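You operate a simulated robot arm through the tools that you are given. There is no shell and no other tool.

You run a simulated robot arm. Do the job below in one go: nothing can be reset, and whatever is moved stays where it is left.

Task
Beans are stuck in the chute: start the elevator and knock them free.
Fine: started before the slide plate opens; plate at 25 % for the knocking; work the knocker lever till the display shows a load, then plate as the run card says; leave it running.
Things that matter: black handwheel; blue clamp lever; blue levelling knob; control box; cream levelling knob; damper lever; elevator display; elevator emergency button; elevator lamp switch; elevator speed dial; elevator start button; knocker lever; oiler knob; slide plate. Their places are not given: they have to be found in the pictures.

The check looks at the end state, three seconds after you hand in, the way a careful person would. Anything else that was tipped, shoved, dropped, spilled or broken makes it a failure.

Robot
A 6-joint arm with a two-finger gripper, fixed in place. Base frame: the origin is on the floor under the middle of its stand, x ahead of it, y to its left, z up. Readings come in cm, degrees, newtons and seconds.
It reaches about 157.2 cm from its shoulder. Its first joint turns from -166.0 to 166.0 degrees. Payload 2.45 kg.
The TCP is the grasp point between the finger pads, 2 cm short of the fingertips. In the tool frame z runs along the fingers and y along their closing line. The gripper opens to 14 cm; its body begins 16.8 cm behind the TCP.
Orientation is that of the tool frame in the base frame, as [roll, pitch, yaw] about the fixed x, y, z axes, in that order (R = Rz(yaw) Ry(pitch) Rx(roll)). With the fingers straight down and closing along the base's y, the tool's x points along the base's -x, its y along +y and its z along -z.

Tools
- The arm moves only by the tool step_arm. Its argument "motion" is a list of rows, each a list of 7 numbers: the shift along the tool's x, y, z in cm, then the turn, a rotation vector about the tool's x, y, z in degrees, then the opening, from 0 (shut) to 1 (fully open). In form: [[x, y, z, ax, ay, az, grip], ...]. A call has 1 to 20 rows; each row shifts and turns the commanded pose from where the row before left it, along the tool's axes as they then stand. Rows are played at 5 a second. More than 5 cm and 8.6 degrees between two rows, or a gripper value outside its range, and nothing of the call is played. Where a pose cannot be reached the arm comes as near as it can. A force on the tool above 40 N (or 10 N above the force at the start of the call, whichever is more), or a blocked arm, ends the call early, and 0.2 s more pass. Each finger travels about 4.5 cm/s and halts on what it meets, pressing with about 34 N; the grip force reading is that of the motor and also rises with nothing between the fingers. The clock runs only during rows and for 0.2 s after the last one: add rows that do not move to give the fingers time. It gives the time, the measured TCP pose, the force on the tool (base axes), the opening and the grip force at its end, in the units of the frame above (readings bear some noise), with the torque about the TCP (base axes, N m) and any sound that the robot's microphone picked up.
- Cameras (640 x 400 px; columns grow to the right, rows downward): "scene" is fixed at [4.64, -49.7, 123.44]; the picture's right is [0.63, -0.77, 0.00], its down [-0.15, -0.12, -0.98] and it looks along [0.76, 0.62, -0.19] (base axes); focal length 234 px, centre (320, 200). "wrist" rides on the gripper at [7.8, 1.1, -20.9] in the tool frame; the picture's right is [-0.14, 0.99, 0.00], its down [-0.92, -0.13, -0.37] and it looks along [-0.37, -0.05, 0.93] (tool axes); focal length 280 px, centre (320, 200).
- capture(camera): a new picture of that camera. No time passes.
- pixel_to_xyz(camera, pixels): for up to 12 pixels [column, row] of the newest picture of that camera ("zoom" is the newest enlarged one), the place [x, y, z] in the base frame of the surface seen there, good to about 0.2 cm, but the place of the scene camera against the robot may be out by one fixed shift of up to 1.2 cm in any direction. No time passes.
- inspect(camera, box): a new picture of the part [left, top, right, bottom] of that camera's present view, enlarged. No time passes.
- finish_job(): hands the job in; it is judged then, once.

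Open the gripper and draw the arm clear of the work before you hand the job in, unless the task says otherwise.

The tools are called after "Call:" as name(argument=value, ...) on one line, values as JSON. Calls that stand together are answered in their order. step_arm: Moves the arm, as the interface text tells. Its arguments: {"type":"object","properties":{"motion":{"type":"array"}},"required":["motion"]} The other tools are called the same way: capture (camera) takes a picture; pixel_to_xyz (camera, pixels) gives the place of the surface under pixels of a picture; inspect (camera, box) takes an enlarged picture of a part of a camera's view; finish_job () hands the job in.

At the start:

```text
clock: 0.0
eef_pos: [52.38, 21.38, 147.88]
tcp_rot: [180.0, 0.0, -180.0]
contact_force: [0.0, -0.4, -0.3]
wrist_torque: [-0.01, -0.01, 0.03]
gripper_width: 13.99
finger_force: 0.1
```

scene: 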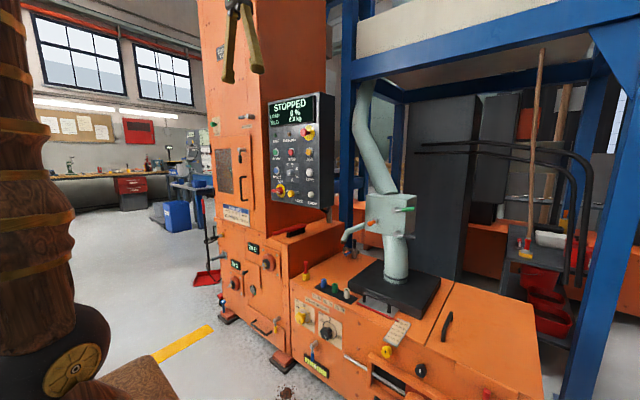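
wrist: 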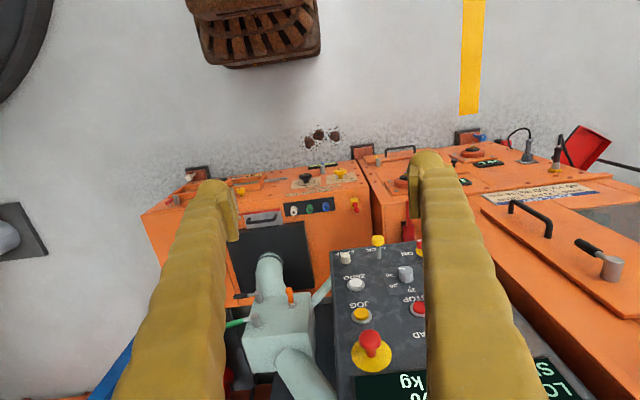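

The scene shows the orange elevator with a control box at about (295,150) and a chute at about (390,220). I'll zoom in on the main areas before moving anything.

Call:
inspect(camera="scene", box=[255, 85, 345, 215])

Call:
inspect(camera="scene", box=[280, 170, 460, 310])

Call:
inspect(camera="scene", box=[200, 190, 350, 390])

Call:
inspect(camera="scene", box=[280, 250, 500, 400])

```text
3.08 times, centred on (300, 150) of scene
```

zoom: 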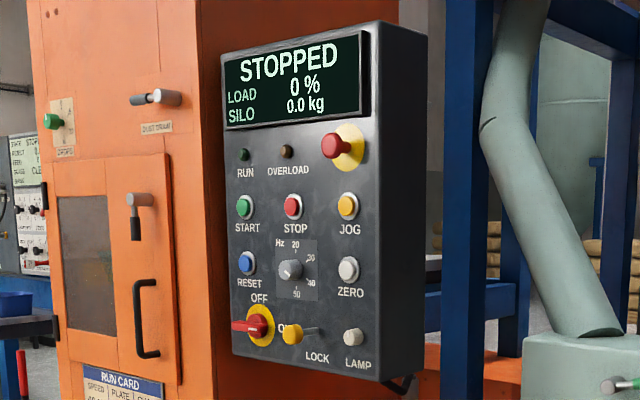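

```text
2.86 times, centred on (370, 240) of scene
```

zoom: 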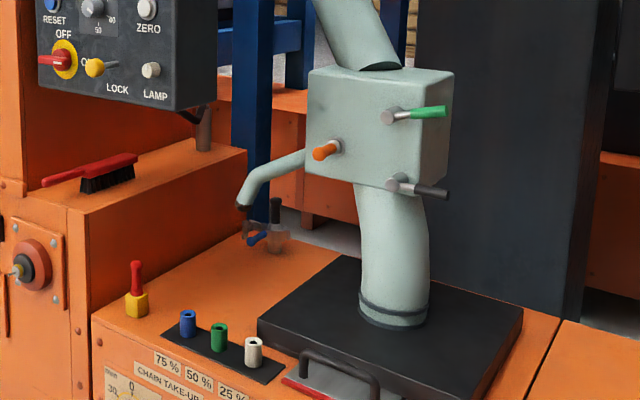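

```text
2.00 times, centred on (275, 290) of scene
```

zoom: 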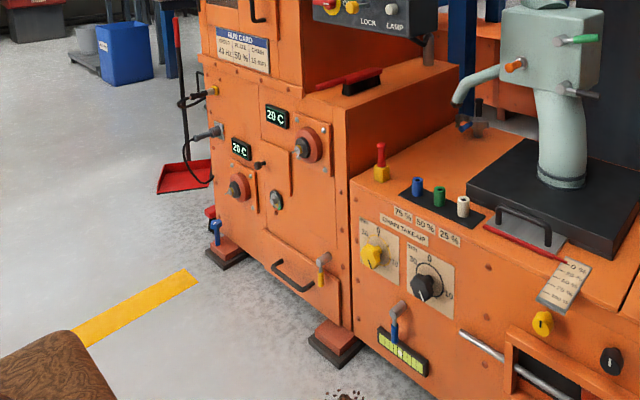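

```text
2.67 times, centred on (390, 325) of scene
```

zoom: 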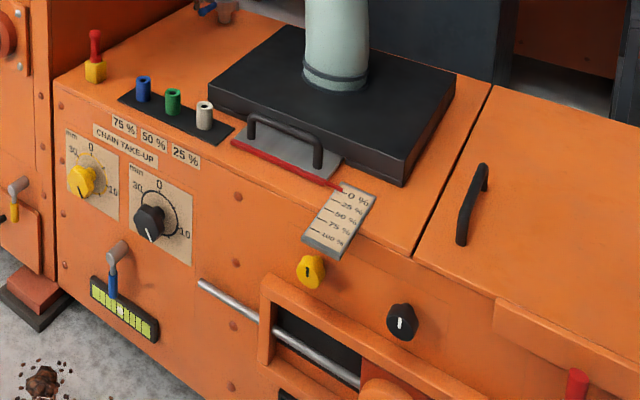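

Next I need the run card and the slide plate scale at about (400,330) in detail, plus the knocker area on the chute head.

Call:
inspect(camera="scene", box=[215, 195, 260, 235])

Call:
inspect(camera="scene", box=[345, 280, 425, 350])

Call:
inspect(camera="scene", box=[335, 185, 435, 260])

Call:
inspect(camera="scene", box=[295, 260, 375, 320])

Call:
inspect(camera="scene", box=[290, 290, 360, 390])

Call:
inspect(camera="scene", box=[200, 0, 300, 100])

Call:
inspect(camera="scene", box=[265, 155, 325, 210])

```text
10.00 times, centred on (238, 215) of scene
```

zoom: 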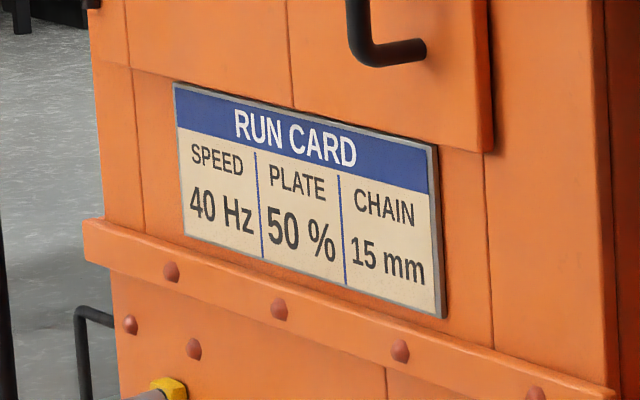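

```text
5.71 times, centred on (385, 315) of scene
```

zoom: 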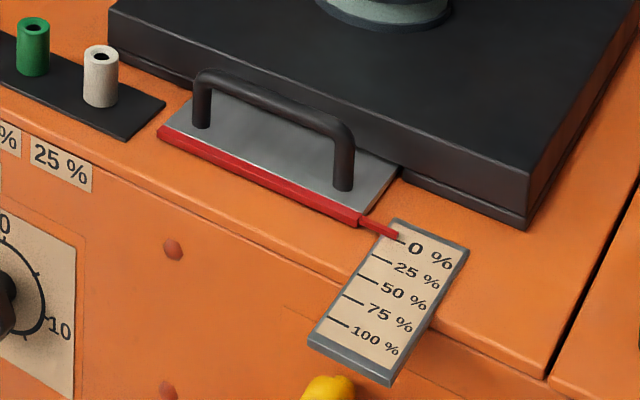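

```text
5.33 times, centred on (385, 222) of scene
```

zoom: 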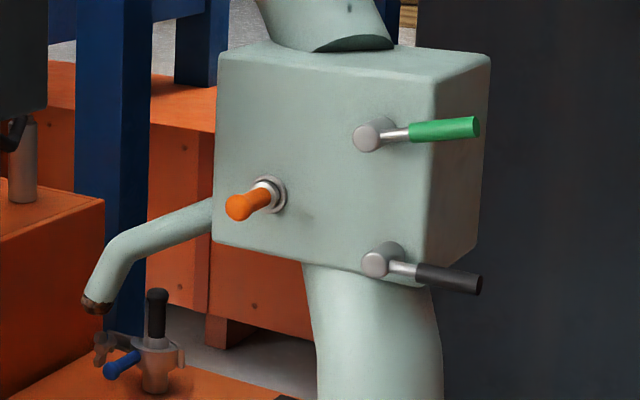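

```text
6.67 times, centred on (335, 290) of scene
```

zoom: 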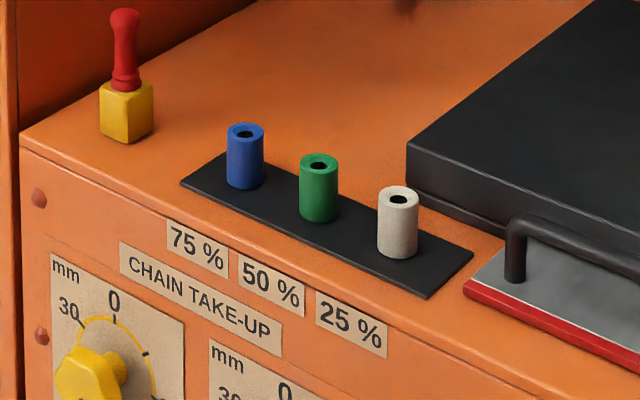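

```text
4.00 times, centred on (325, 340) of scene
```

zoom: 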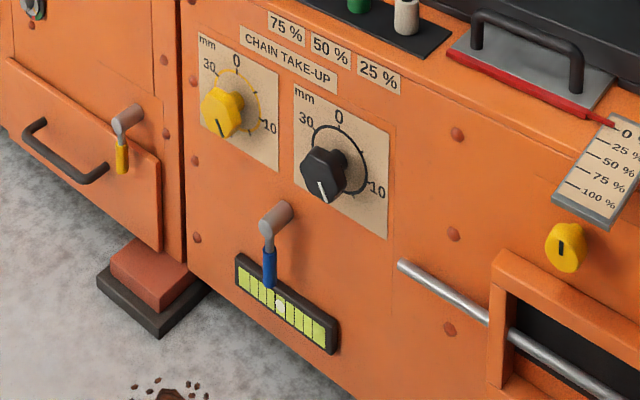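

```text
4.00 times, centred on (250, 50) of scene
```

zoom: 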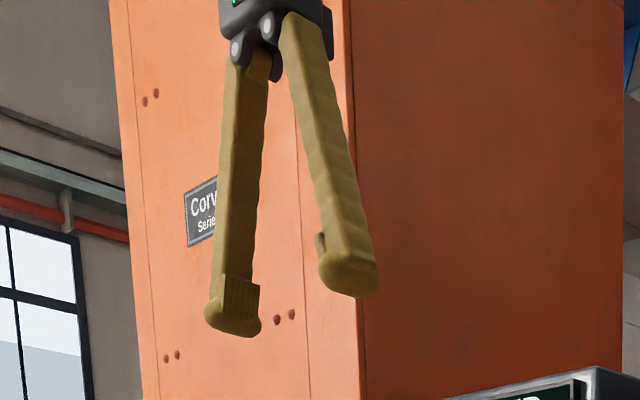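

```text
7.27 times, centred on (295, 182) of scene
```

zoom: 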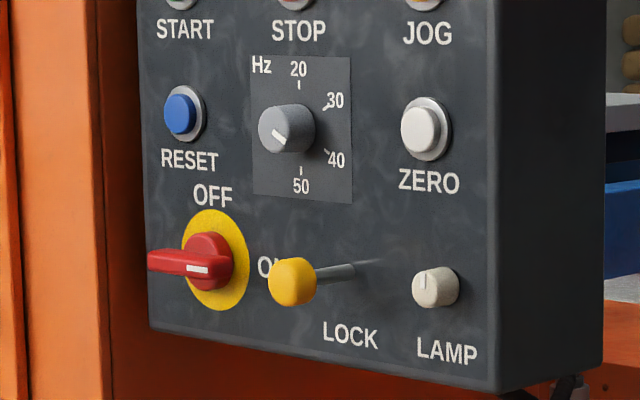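

The run card reads 40 Hz, plate 50 %, chain 15 mm. I'll get 3D places of the main parts from the scene picture.

Call:
capture(camera="scene")

Call:
pixel_to_xyz(camera="scene", pixels=[[279, 152], [276, 180], [298, 178], [313, 196], [308, 130], [270, 110], [313, 110], [329, 200], [280, 192], [294, 191], [315, 178], [310, 155]])

Call:
pixel_to_xyz(camera="scene", pixels=[[382, 202], [405, 209], [384, 234], [402, 237], [372, 224], [360, 240], [340, 240], [374, 302], [400, 297], [390, 320], [365, 262], [440, 275]])

Call:
pixel_to_xyz(camera="scene", pixels=[[324, 280], [335, 286], [346, 291], [307, 267], [300, 317], [326, 332], [312, 350], [387, 350], [420, 370], [350, 355], [270, 262], [360, 310]])

```text
taken
```

scene: 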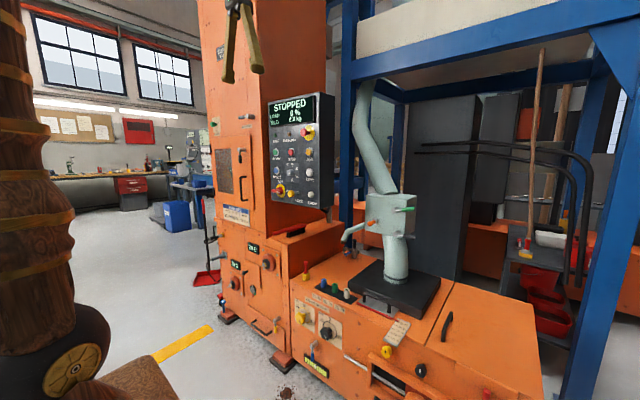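

```text
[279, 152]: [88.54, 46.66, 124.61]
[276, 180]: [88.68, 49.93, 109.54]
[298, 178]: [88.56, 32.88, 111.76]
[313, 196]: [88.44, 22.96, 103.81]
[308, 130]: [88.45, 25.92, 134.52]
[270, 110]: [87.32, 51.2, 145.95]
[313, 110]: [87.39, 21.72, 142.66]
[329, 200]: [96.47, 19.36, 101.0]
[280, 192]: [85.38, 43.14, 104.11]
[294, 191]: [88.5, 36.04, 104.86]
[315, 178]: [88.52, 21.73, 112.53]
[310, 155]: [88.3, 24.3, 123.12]
```

```text
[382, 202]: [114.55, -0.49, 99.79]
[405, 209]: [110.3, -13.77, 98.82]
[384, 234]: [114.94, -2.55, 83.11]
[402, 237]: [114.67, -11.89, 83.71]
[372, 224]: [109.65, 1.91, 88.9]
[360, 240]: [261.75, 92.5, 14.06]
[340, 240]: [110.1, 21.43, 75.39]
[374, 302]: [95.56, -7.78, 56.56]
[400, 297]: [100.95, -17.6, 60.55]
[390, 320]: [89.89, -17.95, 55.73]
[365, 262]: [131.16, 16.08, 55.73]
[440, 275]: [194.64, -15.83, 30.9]
```

```text
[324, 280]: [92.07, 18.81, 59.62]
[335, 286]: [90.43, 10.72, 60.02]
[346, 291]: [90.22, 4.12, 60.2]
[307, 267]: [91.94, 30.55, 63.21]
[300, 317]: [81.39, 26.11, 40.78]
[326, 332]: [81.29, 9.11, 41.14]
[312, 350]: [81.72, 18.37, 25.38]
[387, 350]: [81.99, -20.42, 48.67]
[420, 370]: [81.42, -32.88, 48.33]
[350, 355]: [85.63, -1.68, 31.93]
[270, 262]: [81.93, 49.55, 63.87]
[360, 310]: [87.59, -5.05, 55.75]
```

The panel faces -x at x≈88.5 and the table top is at z≈55.7. I'll inspect the wrist view of the chute head and of the control box from where the arm is now.

Call:
capture(camera="wrist")

Call:
inspect(camera="wrist", box=[220, 180, 340, 400])

Call:
inspect(camera="wrist", box=[325, 230, 445, 400])

Call:
inspect(camera="wrist", box=[150, 140, 400, 290])

Call:
inspect(camera="scene", box=[200, 90, 280, 240])

Call:
inspect(camera="scene", box=[360, 330, 520, 400])

Call:
inspect(camera="scene", box=[205, 230, 295, 350])

```text
taken
```

wrist: 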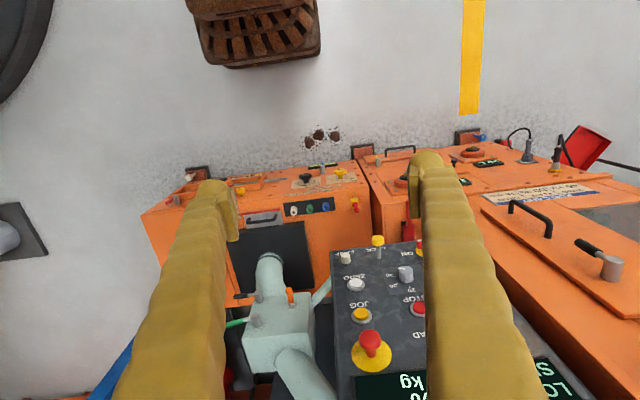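

```text
1.82 times, centred on (280, 290) of wrist
```

zoom: 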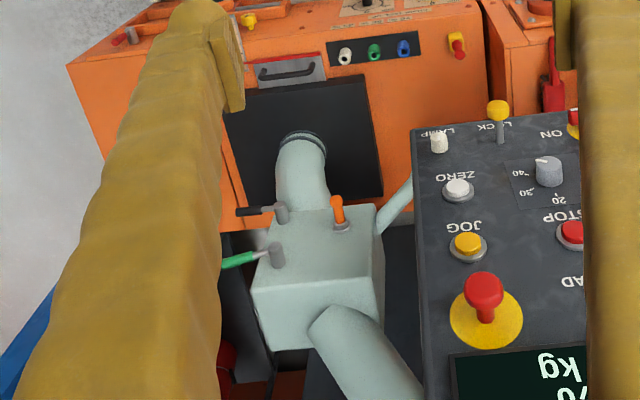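

```text
2.35 times, centred on (385, 315) of wrist
```

zoom: 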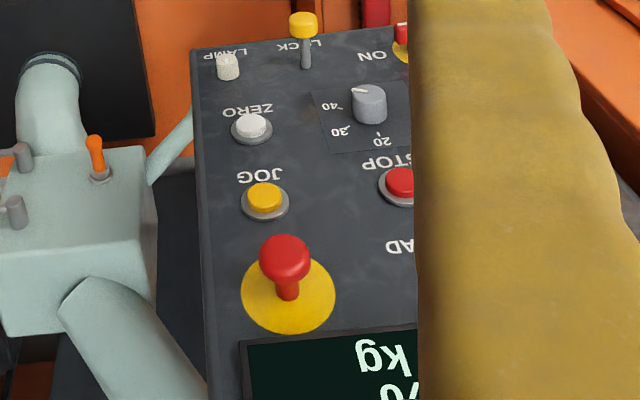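

```text
2.56 times, centred on (275, 215) of wrist
```

zoom: 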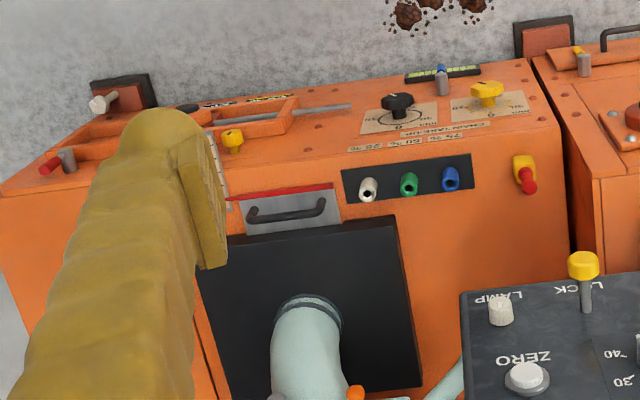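

```text
2.67 times, centred on (240, 165) of scene
```

zoom: 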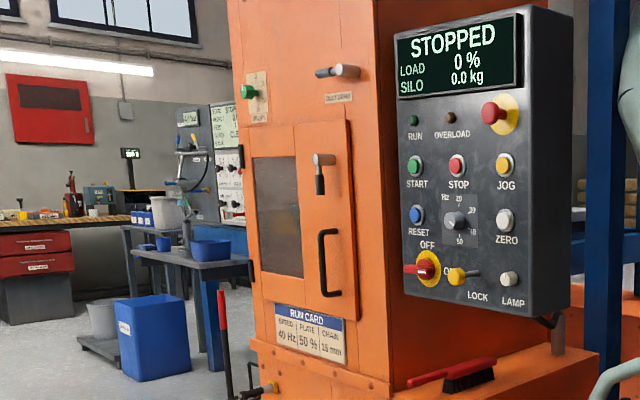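

```text
4.00 times, centred on (440, 365) of scene
```

zoom: 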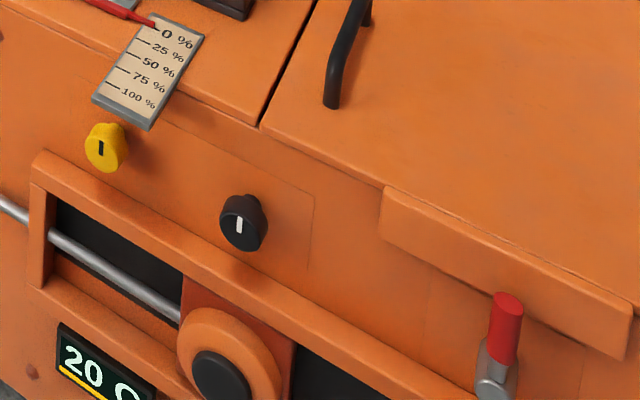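

```text
3.33 times, centred on (250, 290) of scene
```

zoom: 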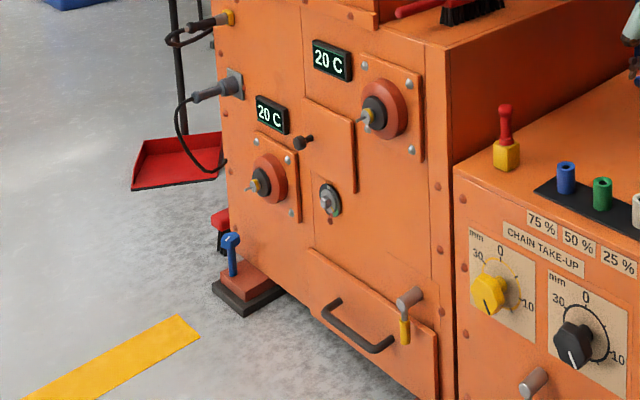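

The oiler knob (DROPS, green) and damper lever (DUST DRAW) look to be on the elevator's front, so the knocker should be one of the chute-head levers. I'll tip the tool to face forward in place so the wrist camera can look at the box and chute.

Call:
step_arm(motion=[[0, 0, 0, 0, -8.2, 0, 1], [0, 0, 0, 0, -8.2, 0, 1], [0, 0, 0, 0, -8.2, 0, 1], [0, 0, 0, 0, -8.2, 0, 1], [0, 0, 0, 0, -8.2, 0, 1], [0, 0, 0, 0, -8.2, 0, 1]])

Call:
capture(camera="wrist")

Call:
capture(camera="scene")

```text
clock: 1.4
eef_pos: [52.32, 21.54, 147.88]
tcp_rot: [180.0, 49.3, 180.0]
contact_force: [0.7, 0.1, 0.1]
wrist_torque: [0.02, -0.03, -0.03]
gripper_width: 14.01
finger_force: 0.0
```

```text
taken
```

wrist: 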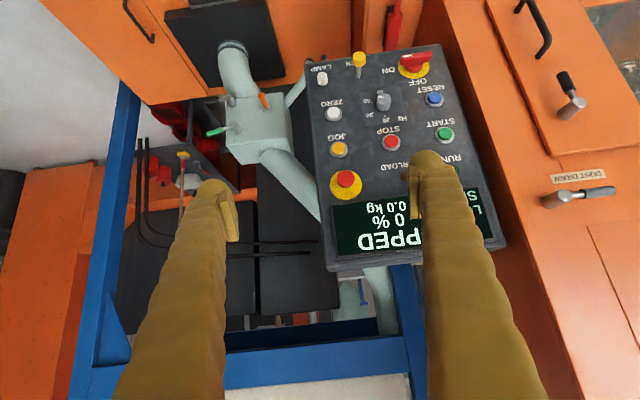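

```text
taken
```

scene: 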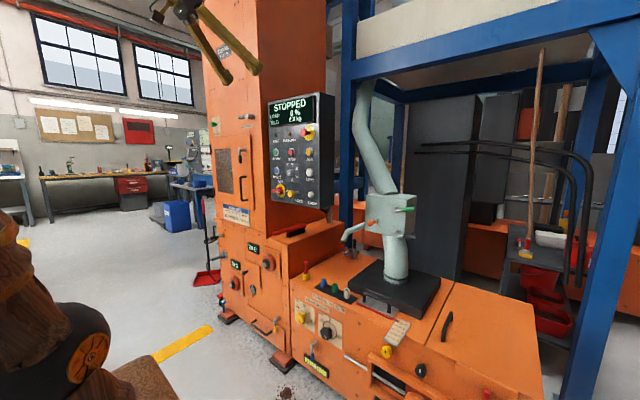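

The tilt worked and the wrist view now shows the panel and the chute head at about (260,130). I'll move lower and right toward the chute head, keeping TCP at x≈70, to look for labels on its levers.

Call:
step_arm(motion=[[2.07, -2.29, 3.73, 0, 0, 0, 1], [2.07, -2.29, 3.73, 0, 0, 0, 1], [2.07, -2.29, 3.73, 0, 0, 0, 1], [2.07, -2.29, 3.73, 0, 0, 0, 1], [2.07, -2.29, 3.73, 0, 0, 0, 1], [2.07, -2.29, 3.73, 0, 0, 0, 1], [2.07, -2.29, 3.73, 0, 0, 0, 1], [2.07, -2.29, 3.73, 0, 0, 0, 1], [2.07, -2.29, 3.73, 0, 0, 0, 1], [2.07, -2.29, 3.73, 0, 0, 0, 1], [2.07, -2.29, 3.73, 0, 0, 0, 1], [2.07, -2.29, 3.73, 0, 0, 0, 1]])

Call:
capture(camera="wrist")

Call:
capture(camera="scene")

```text
clock: 4.0
eef_pos: [70.0, -6.27, 99.74]
tcp_rot: [180.0, 49.2, 180.0]
contact_force: [-0.1, 0.7, 0.0]
wrist_torque: [-0.02, 0.0, -0.03]
gripper_width: 14.0
finger_force: 0.1
```

```text
taken
```

wrist: 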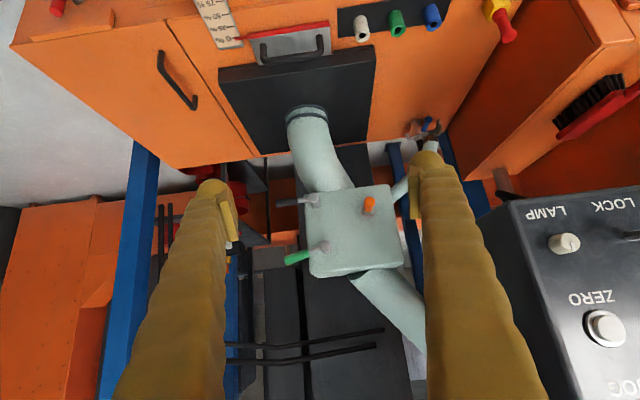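

```text
taken
```

scene: 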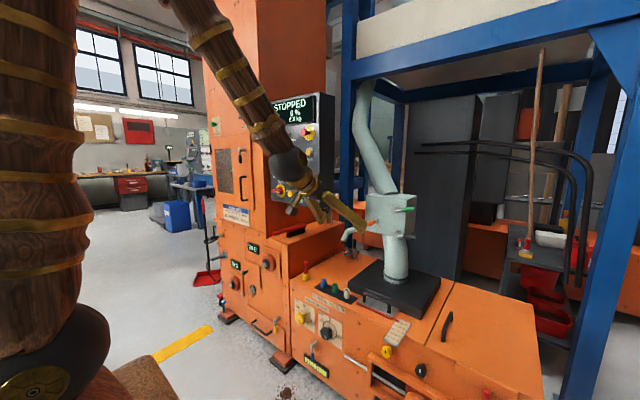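

Now the chute head is at about (350,230) in the wrist view. I'll enlarge it and the table top with the plate.

Call:
inspect(camera="wrist", box=[270, 170, 430, 290])

Call:
inspect(camera="wrist", box=[180, 0, 460, 150])

Call:
inspect(camera="wrist", box=[480, 170, 640, 400])

Call:
pixel_to_xyz(camera="wrist", pixels=[[368, 205], [371, 198], [322, 245], [300, 257], [313, 201], [285, 202], [345, 215], [395, 200], [312, 270], [290, 46], [262, 52], [322, 42]])

```text
3.33 times, centred on (350, 230) of wrist
```

zoom: 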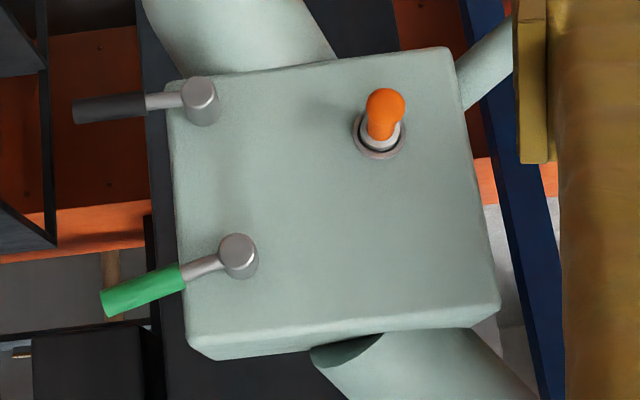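

```text
2.29 times, centred on (320, 75) of wrist
```

zoom: 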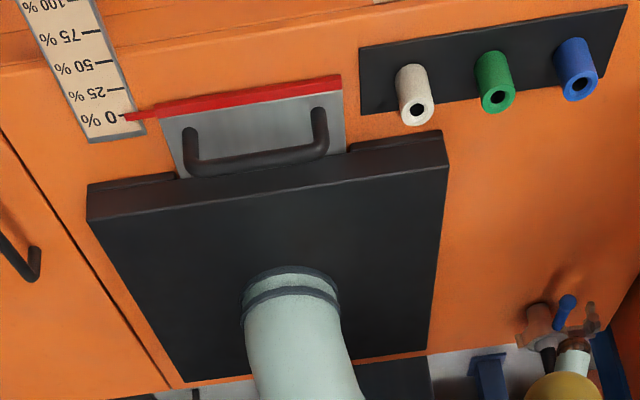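

```text
1.74 times, centred on (560, 285) of wrist
```

zoom: 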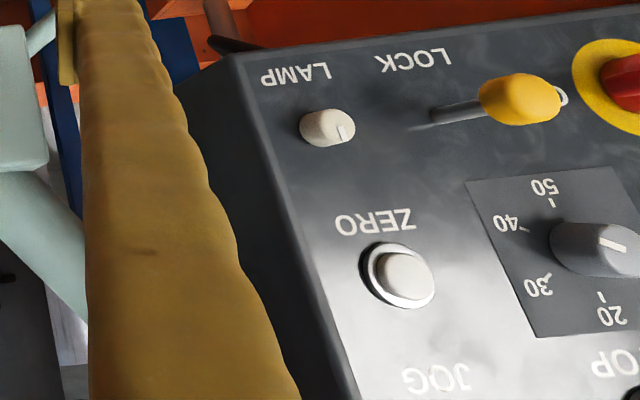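

```text
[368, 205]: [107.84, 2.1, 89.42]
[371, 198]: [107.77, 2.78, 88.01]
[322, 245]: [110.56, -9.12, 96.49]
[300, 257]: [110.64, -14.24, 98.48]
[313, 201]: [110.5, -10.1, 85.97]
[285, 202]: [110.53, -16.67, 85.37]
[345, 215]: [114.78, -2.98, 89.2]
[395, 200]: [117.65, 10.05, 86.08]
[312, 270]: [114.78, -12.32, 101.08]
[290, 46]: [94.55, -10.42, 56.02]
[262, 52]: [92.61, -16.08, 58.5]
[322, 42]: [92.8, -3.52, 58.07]
```

No labels are visible at this zoom on the chute head. I'll zoom harder on each of its three handles, and on the elevator-front lever and knob labels in the scene view.

Call:
inspect(camera="wrist", box=[345, 185, 395, 215])

Call:
inspect(camera="wrist", box=[280, 185, 340, 275])

Call:
inspect(camera="scene", box=[365, 190, 425, 245])

Call:
inspect(camera="scene", box=[205, 105, 260, 145])

Call:
inspect(camera="scene", box=[335, 220, 375, 260])

Call:
inspect(camera="scene", box=[350, 80, 420, 210])

```text
12.80 times, centred on (370, 200) of wrist
```

zoom: 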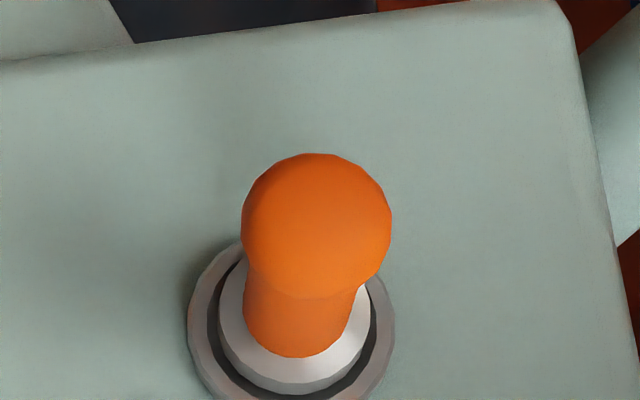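

```text
4.44 times, centred on (310, 230) of wrist
```

zoom: 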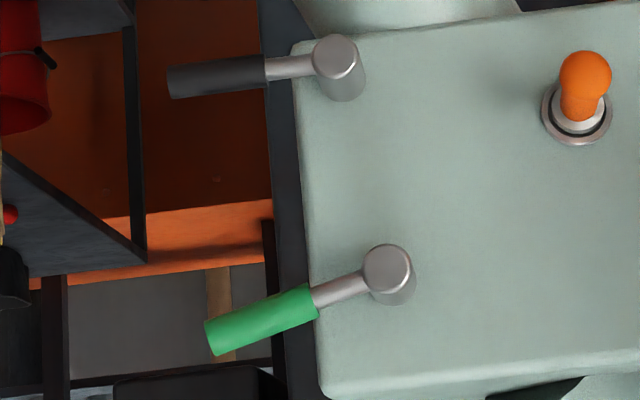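

```text
7.27 times, centred on (395, 218) of scene
```

zoom: 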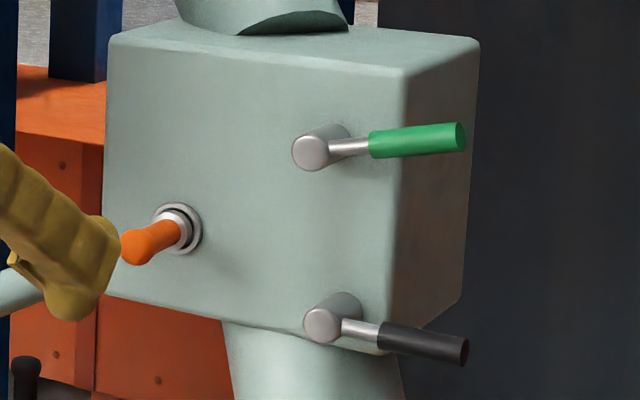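

```text
10.00 times, centred on (232, 125) of scene
```

zoom: 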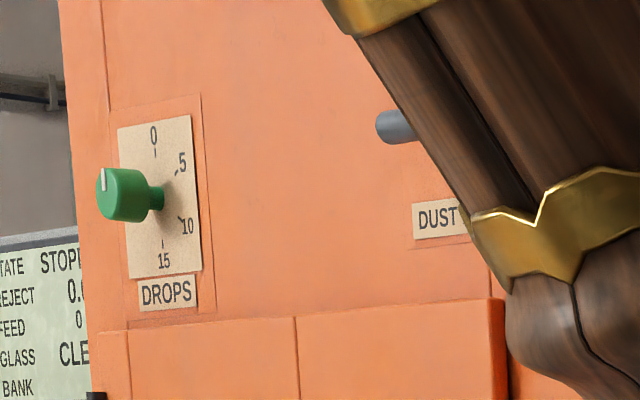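

```text
10.00 times, centred on (355, 240) of scene
```

zoom: 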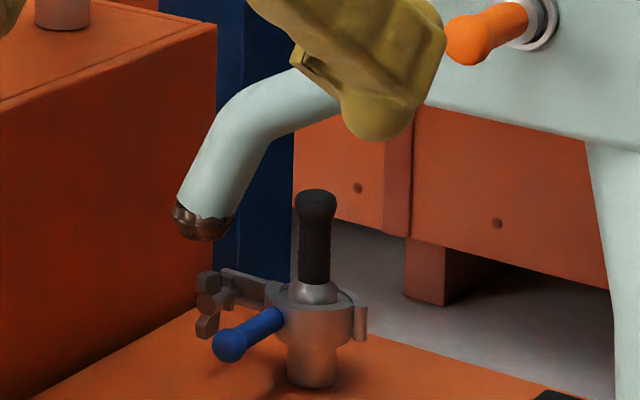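

```text
3.08 times, centred on (385, 145) of scene
```

zoom: 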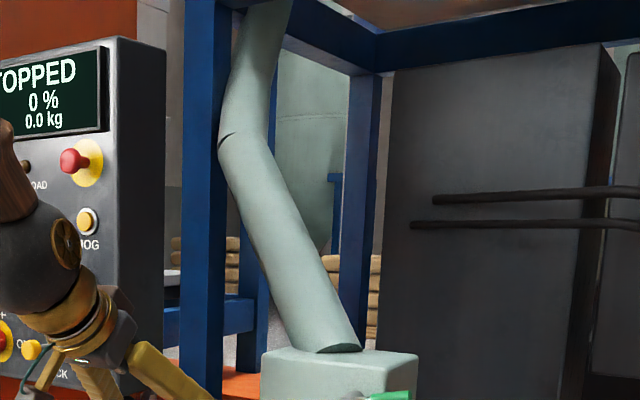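

On the table under the brown-clogged spout end there is a post with a black upright handle, a blue lever and an arm (scene (350,245)). I'll take a closer look at it with the wrist camera.

Call:
inspect(camera="wrist", box=[395, 105, 465, 165])

Call:
pixel_to_xyz(camera="scene", pixels=[[355, 233], [350, 243], [341, 246], [348, 250], [346, 220], [337, 236], [367, 245]])

```text
6.67 times, centred on (430, 135) of wrist
```

zoom: 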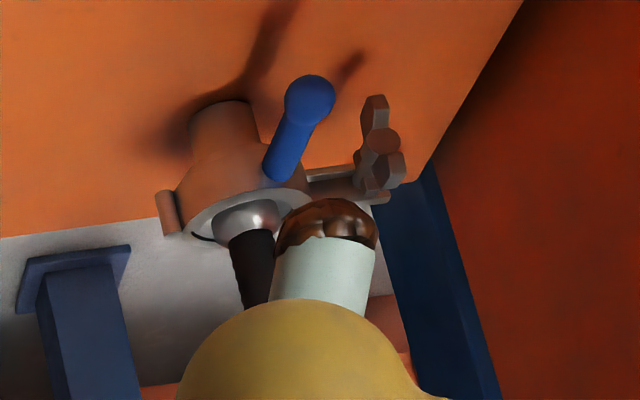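

```text
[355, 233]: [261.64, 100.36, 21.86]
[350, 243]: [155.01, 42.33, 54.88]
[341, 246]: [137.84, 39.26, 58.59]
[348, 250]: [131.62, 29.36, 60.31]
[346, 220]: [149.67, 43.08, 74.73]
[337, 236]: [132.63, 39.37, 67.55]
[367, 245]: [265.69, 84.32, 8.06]
```

This unit seems to be a ball-mounted black handle with a blue clamp lever and a four-lobed wheel. I'll zoom the scene view on it and ask for its 3D places.

Call:
inspect(camera="scene", box=[335, 225, 375, 265])

Call:
pixel_to_xyz(camera="zoom", pixels=[[315, 160], [315, 220], [310, 270], [240, 300], [210, 260], [310, 330], [360, 280], [210, 180], [260, 130], [270, 240], [310, 148], [250, 240]])

```text
10.00 times, centred on (355, 245) of scene
```

zoom: 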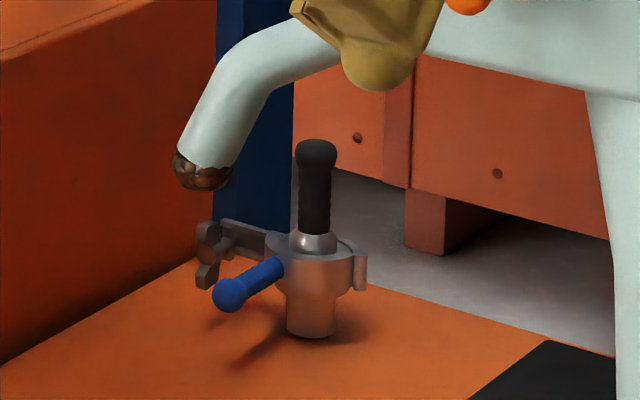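

```text
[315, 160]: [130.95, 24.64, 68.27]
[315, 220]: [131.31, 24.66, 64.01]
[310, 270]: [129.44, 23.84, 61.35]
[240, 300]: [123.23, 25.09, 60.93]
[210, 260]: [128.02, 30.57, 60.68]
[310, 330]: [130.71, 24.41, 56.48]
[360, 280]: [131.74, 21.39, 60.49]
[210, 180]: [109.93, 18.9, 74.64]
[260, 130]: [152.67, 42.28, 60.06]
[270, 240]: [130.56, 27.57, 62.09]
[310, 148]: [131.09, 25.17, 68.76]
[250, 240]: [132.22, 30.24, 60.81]
```

The chute-head handles carry no labels from here. I'll look over the rest of the scene (notices, rack at right, upper chute) for anything naming the knocker.

Call:
inspect(camera="scene", box=[30, 100, 210, 200])

Call:
inspect(camera="scene", box=[480, 180, 640, 340])

Call:
inspect(camera="scene", box=[440, 280, 560, 400])

Call:
inspect(camera="wrist", box=[130, 140, 270, 300])

Call:
inspect(camera="scene", box=[355, 330, 415, 400])

Call:
inspect(camera="scene", box=[340, 0, 440, 80])

```text
3.56 times, centred on (120, 150) of scene
```

zoom: 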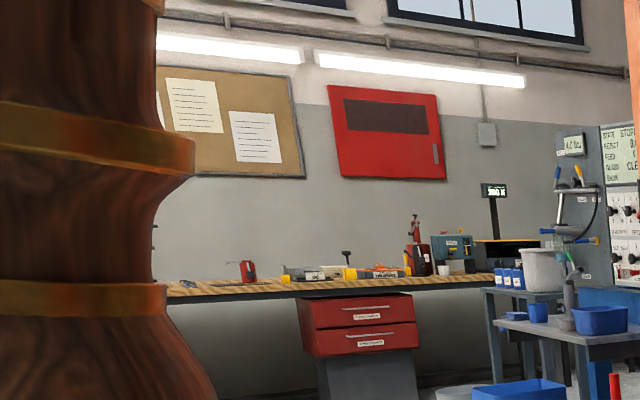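

```text
2.50 times, centred on (560, 260) of scene
```

zoom: 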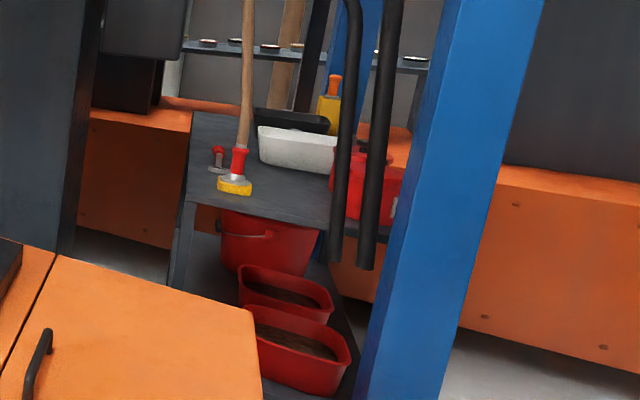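

```text
3.33 times, centred on (500, 340) of scene
```

zoom: 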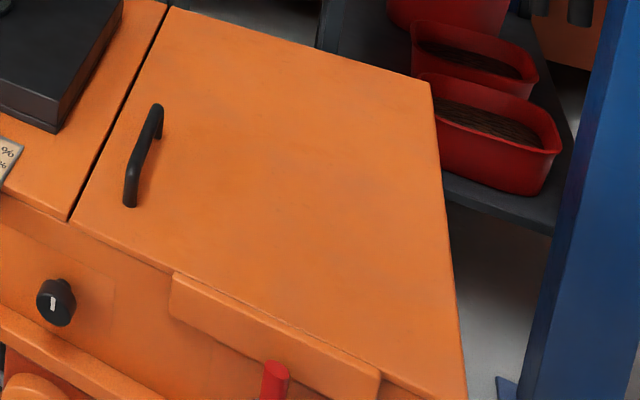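

```text
2.50 times, centred on (200, 220) of wrist
```

zoom: 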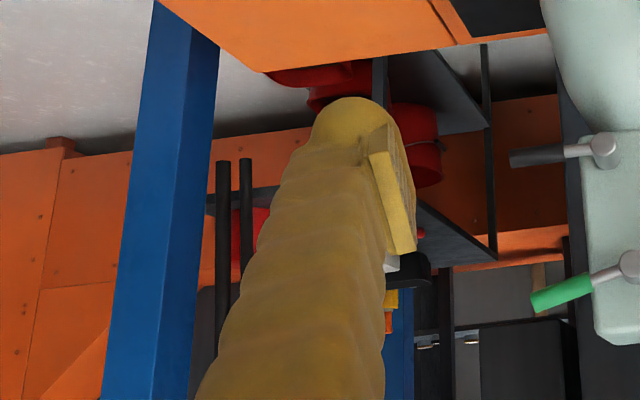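

```text
5.71 times, centred on (385, 365) of scene
```

zoom: 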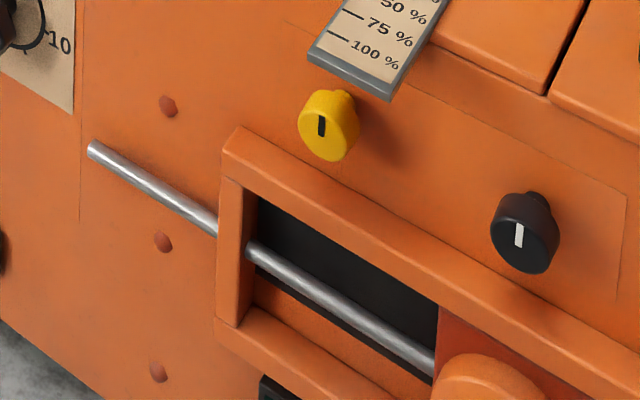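

```text
5.00 times, centred on (390, 40) of scene
```

zoom: 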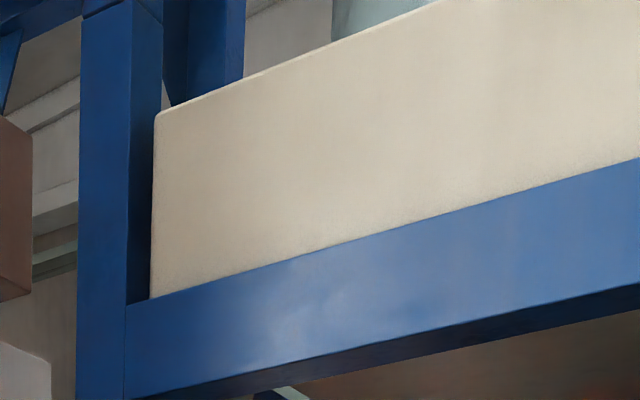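

No label anywhere names it, so I'll settle that later by looking closer. First the START button, which sits at about (88,48,124); I'll level the tool, close the fingers and move in front of the panel at a safe distance.

Call:
step_arm(motion=[[0, 0, 0, 0, -8.16, 0, 0], [0, 0, 0, 0, -8.16, 0, 0], [0, 0, 0, 0, -8.16, 0, 0], [0, 0, 0, 0, -8.16, 0, 0], [0, 0, 0, 0, -8.16, 0, 0], [-2.07, 4.42, -1.2, 0, 0, 0, 0], [-2.07, 4.42, -1.2, 0, 0, 0, 0], [-2.07, 4.42, -1.2, 0, 0, 0, 0], [-2.07, 4.42, -1.2, 0, 0, 0, 0], [-2.07, 4.42, -1.2, 0, 0, 0, 0], [-2.07, 4.42, -1.2, 0, 0, 0, 0], [-2.07, 4.42, -1.2, 0, 0, 0, 0], [-2.07, 4.42, -1.2, 0, 0, 0, 0], [-2.07, 4.42, -1.2, 0, 0, 0, 0], [-2.07, 4.42, -1.2, 0, 0, 0, 0], [-2.07, 4.42, -1.2, 0, 0, 0, 0], [-2.07, 4.42, -1.2, 0, 0, 0, 0]])

Call:
capture(camera="wrist")

Call:
capture(camera="scene")

```text
refused: row 6 steps farther than a row can; nothing moved
```

```text
taken
```

wrist: 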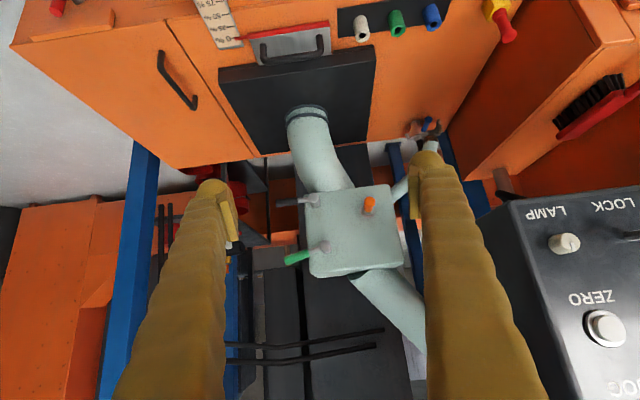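

```text
taken
```

scene: 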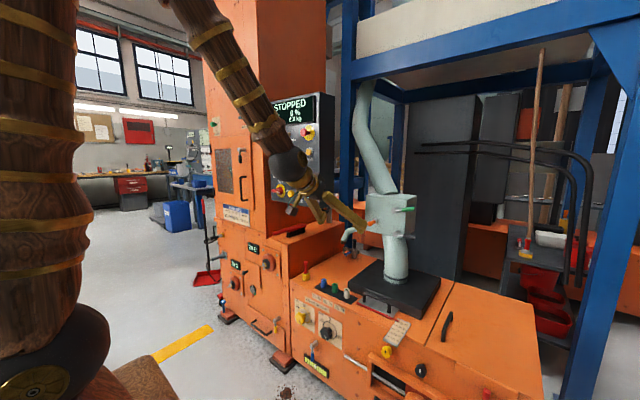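

The step was slightly over 5 cm per row and nothing moved, so I'll repeat it with smaller rows.

Call:
step_arm(motion=[[0, 0, 0, 0, -8.16, 0, 0], [0, 0, 0, 0, -8.16, 0, 0], [0, 0, 0, 0, -8.16, 0, 0], [0, 0, 0, 0, -8.16, 0, 0], [0, 0, 0, 0, -8.16, 0, 0], [-1.91, 4.08, -1.0, 0, 0, 0, 0], [-1.91, 4.08, -1.0, 0, 0, 0, 0], [-1.91, 4.08, -1.0, 0, 0, 0, 0], [-1.91, 4.08, -1.0, 0, 0, 0, 0], [-1.91, 4.08, -1.0, 0, 0, 0, 0], [-1.91, 4.08, -1.0, 0, 0, 0, 0], [-1.91, 4.08, -1.0, 0, 0, 0, 0], [-1.91, 4.08, -1.0, 0, 0, 0, 0], [-1.91, 4.08, -1.0, 0, 0, 0, 0], [-1.91, 4.08, -1.0, 0, 0, 0, 0], [-1.91, 4.08, -1.0, 0, 0, 0, 0], [-1.91, 4.08, -1.0, 0, 0, 0, 0], [-1.91, 4.08, -1.0, 0, 0, 0, 0]])

Call:
capture(camera="wrist")

Call:
capture(camera="scene")

```text
clock: 8.0
eef_pos: [73.01, 40.62, 124.98]
tcp_rot: [-126.7, 87.1, -131.7]
contact_force: [0.1, 0.4, 1.0]
wrist_torque: [0.01, 0.09, 0.03]
gripper_width: 0.02
finger_force: 29.1
out of reach, approached as far as the arm can: row 2, 3, 4, 5, 6, 7
stopped in row 18: the arm was blocked; the commanded pose is now the measured one
```

```text
taken
```

wrist: 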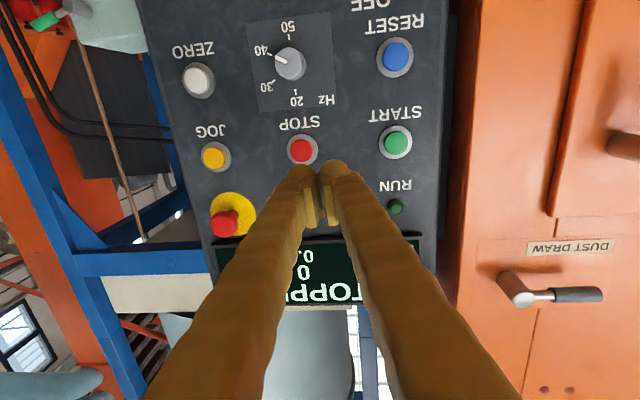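

```text
taken
```

scene: 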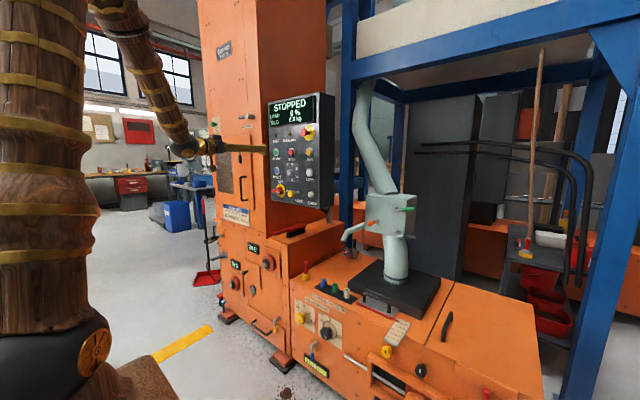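

The arm stopped near (73,40.6,125), tool nearly level with a 5° yaw, and the fingertips are in front of STOP/START. START is at about (396,142) in the wrist view; I'll read the panel places from this camera.

Call:
pixel_to_xyz(camera="wrist", pixels=[[396, 142], [301, 150], [212, 157], [396, 57], [289, 63], [197, 79], [225, 222], [396, 207], [425, 160], [340, 100], [350, 250], [288, 55]])

Call:
inspect(camera="wrist", box=[270, 90, 450, 230])

Call:
inspect(camera="scene", box=[180, 90, 340, 220])

```text
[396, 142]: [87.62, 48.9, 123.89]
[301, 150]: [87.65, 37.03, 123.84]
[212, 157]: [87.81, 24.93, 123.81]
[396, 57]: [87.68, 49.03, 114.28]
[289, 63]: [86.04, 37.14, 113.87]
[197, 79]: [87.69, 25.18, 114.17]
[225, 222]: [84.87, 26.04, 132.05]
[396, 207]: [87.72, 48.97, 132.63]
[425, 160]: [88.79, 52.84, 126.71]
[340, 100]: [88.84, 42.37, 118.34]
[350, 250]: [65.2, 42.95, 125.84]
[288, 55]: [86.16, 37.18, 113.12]
```

```text
2.86 times, centred on (360, 160) of wrist
```

zoom: 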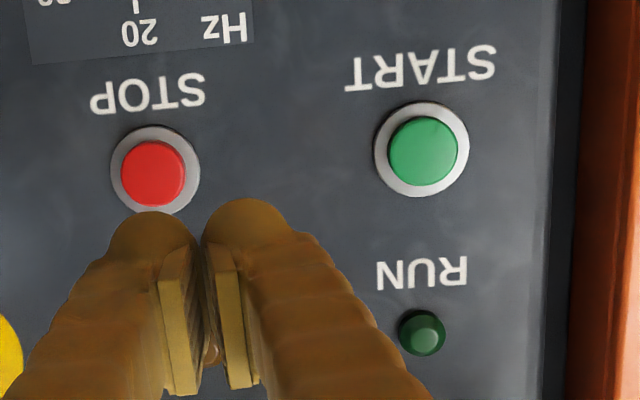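

```text
3.08 times, centred on (260, 155) of scene
```

zoom: 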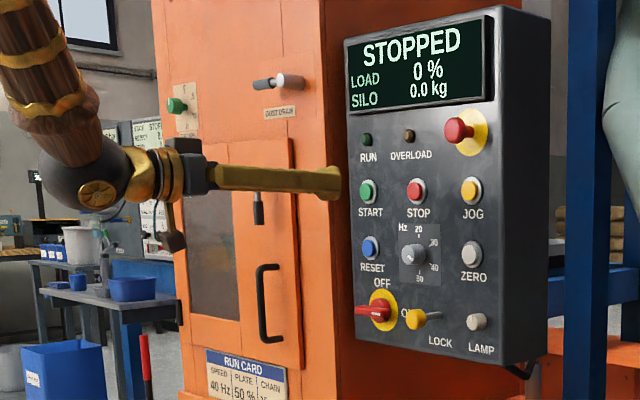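

START's face is at (87.6,48.9,123.9), panel surface x=88.8. I'll slide 8.5 cm to the left and straighten the small yaw, still about 12 cm short of the button.

Call:
step_arm(motion=[[0.17, 2.1, -0.2, -1.2, 0, 0, 0], [0.17, 2.1, -0.2, -1.2, 0, 0, 0], [0.17, 2.1, -0.2, -1.2, 0, 0, 0], [0.17, 2.1, -0.2, -1.2, 0, 0, 0], [0, 0, 0, 0, 0, 0, 0]])

Call:
capture(camera="wrist")

```text
clock: 9.2
eef_pos: [72.25, 49.61, 124.92]
tcp_rot: [-131.5, 87.6, -131.4]
contact_force: [0.3, -0.2, -0.6]
wrist_torque: [-0.02, 0.01, -0.03]
gripper_width: 0.0
finger_force: 29.8
```

```text
taken
```

wrist: 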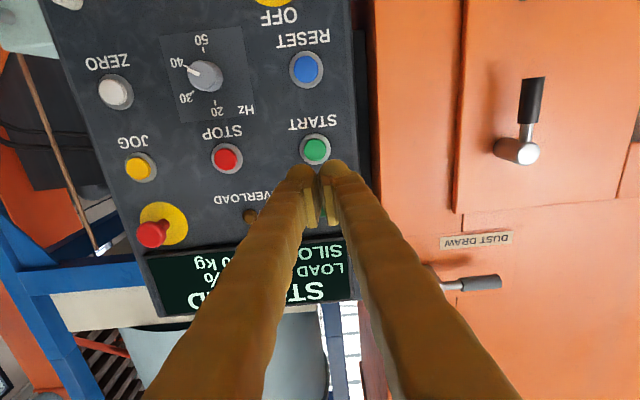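

Tool is level and straight now at (72.25,49.6,124.9). I'll line up with START (48.9,123.9) and go forward to about 2 cm short of its face.

Call:
step_arm(motion=[[0.3, -0.35, 0, 0, 0, 0, 0], [0.3, -0.35, 0, 0, 0, 0, 0], [0, 0, 3, 0, 0, 0, 0], [0, 0, 3, 0, 0, 0, 0], [0, 0, 3, 0, 0, 0, 0], [0, 0, 2.4, 0, 0, 0, 0], [0, 0, 0, 0, 0, 0, 0]])

Call:
capture(camera="wrist")

Call:
inspect(camera="scene", box=[235, 85, 335, 215])

```text
clock: 10.8
eef_pos: [83.24, 48.88, 124.41]
tcp_rot: [-132.0, 87.9, -131.4]
contact_force: [0.2, -0.9, -0.2]
wrist_torque: [-0.03, 0.01, -0.04]
gripper_width: 0.0
finger_force: 29.6
```

```text
taken
```

wrist: 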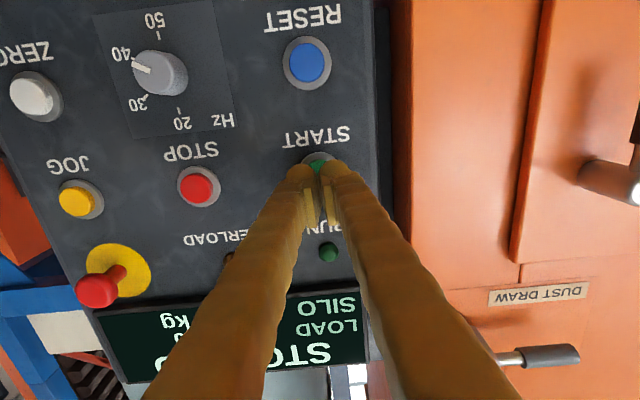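

```text
3.08 times, centred on (285, 150) of scene
```

zoom: 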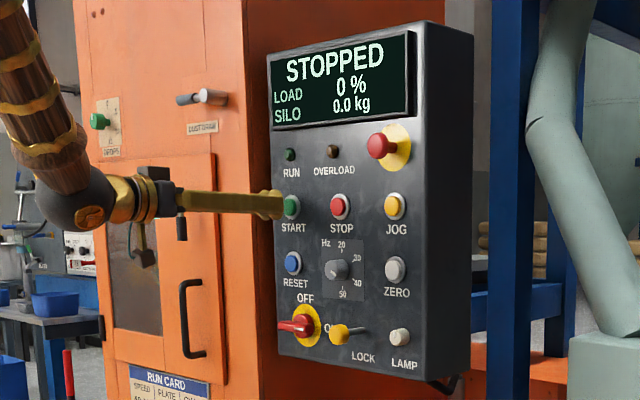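

Tip is 2.4 cm short of START and the view shows it lined up. I'll press gently in small steps and then pull back.

Call:
step_arm(motion=[[0.4, 0, 1.8, 0, 0, 0, 0], [0, 0, 0.4, 0, 0, 0, 0], [0, 0, 0.3, 0, 0, 0, 0], [0, 0, 0.3, 0, 0, 0, 0], [0, 0, 0.2, 0, 0, 0, 0], [0, 0, 0, 0, 0, 0, 0]])

Call:
inspect(camera="scene", box=[235, 85, 335, 215])

```text
clock: 12.2
eef_pos: [86.33, 48.9, 123.81]
tcp_rot: [-131.9, 87.8, -131.4]
contact_force: [-2.6, 1.6, 0.1]
wrist_torque: [-0.07, -0.04, -0.02]
gripper_width: 0.6
finger_force: 29.8
heard: click
```

```text
3.08 times, centred on (285, 150) of scene
```

zoom: 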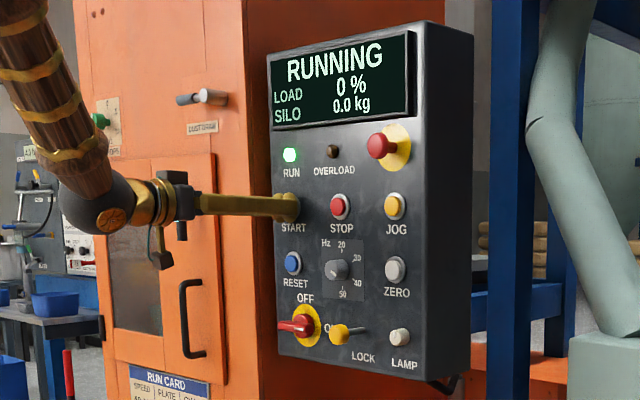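

The display reads RUNNING and the RUN lamp is green. I'll back straight off the button and then tip the tool toward a downward look.

Call:
step_arm(motion=[[0, 0, -4, 0, 0, 0, 0], [0, 0, -5, 0, 0, 0, 0], [0, 0, -5, 0, 0, 0, 0], [0, 0, -5, 0, 0, 0, 0], [0, 0, 0, 0, 8.2, 0, 0], [0, 0, 0, 0, 8.2, 0, 0], [0, 0, 0, 0, 8.2, 0, 0], [0, 0, 0, 0, 8.2, 0, 0], [0, 0, 0, 0, 8.2, 0, 0]])

Call:
capture(camera="scene")

```text
clock: 14.2
eef_pos: [67.14, 48.9, 124.44]
tcp_rot: [-177.6, 47.5, -177.7]
contact_force: [-0.3, -0.9, -0.2]
wrist_torque: [-0.02, 0.01, -0.03]
gripper_width: 0.0
finger_force: 28.8
```

```text
taken
```

scene: 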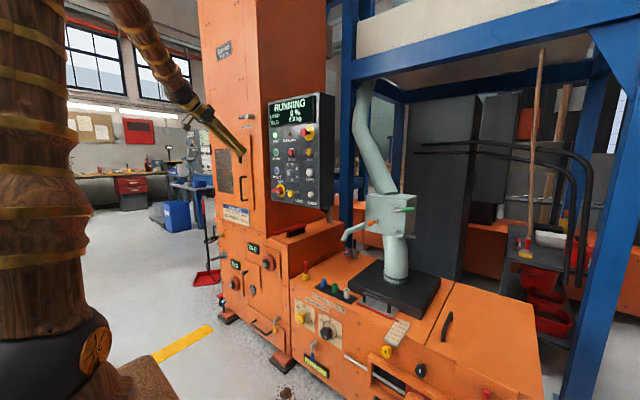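

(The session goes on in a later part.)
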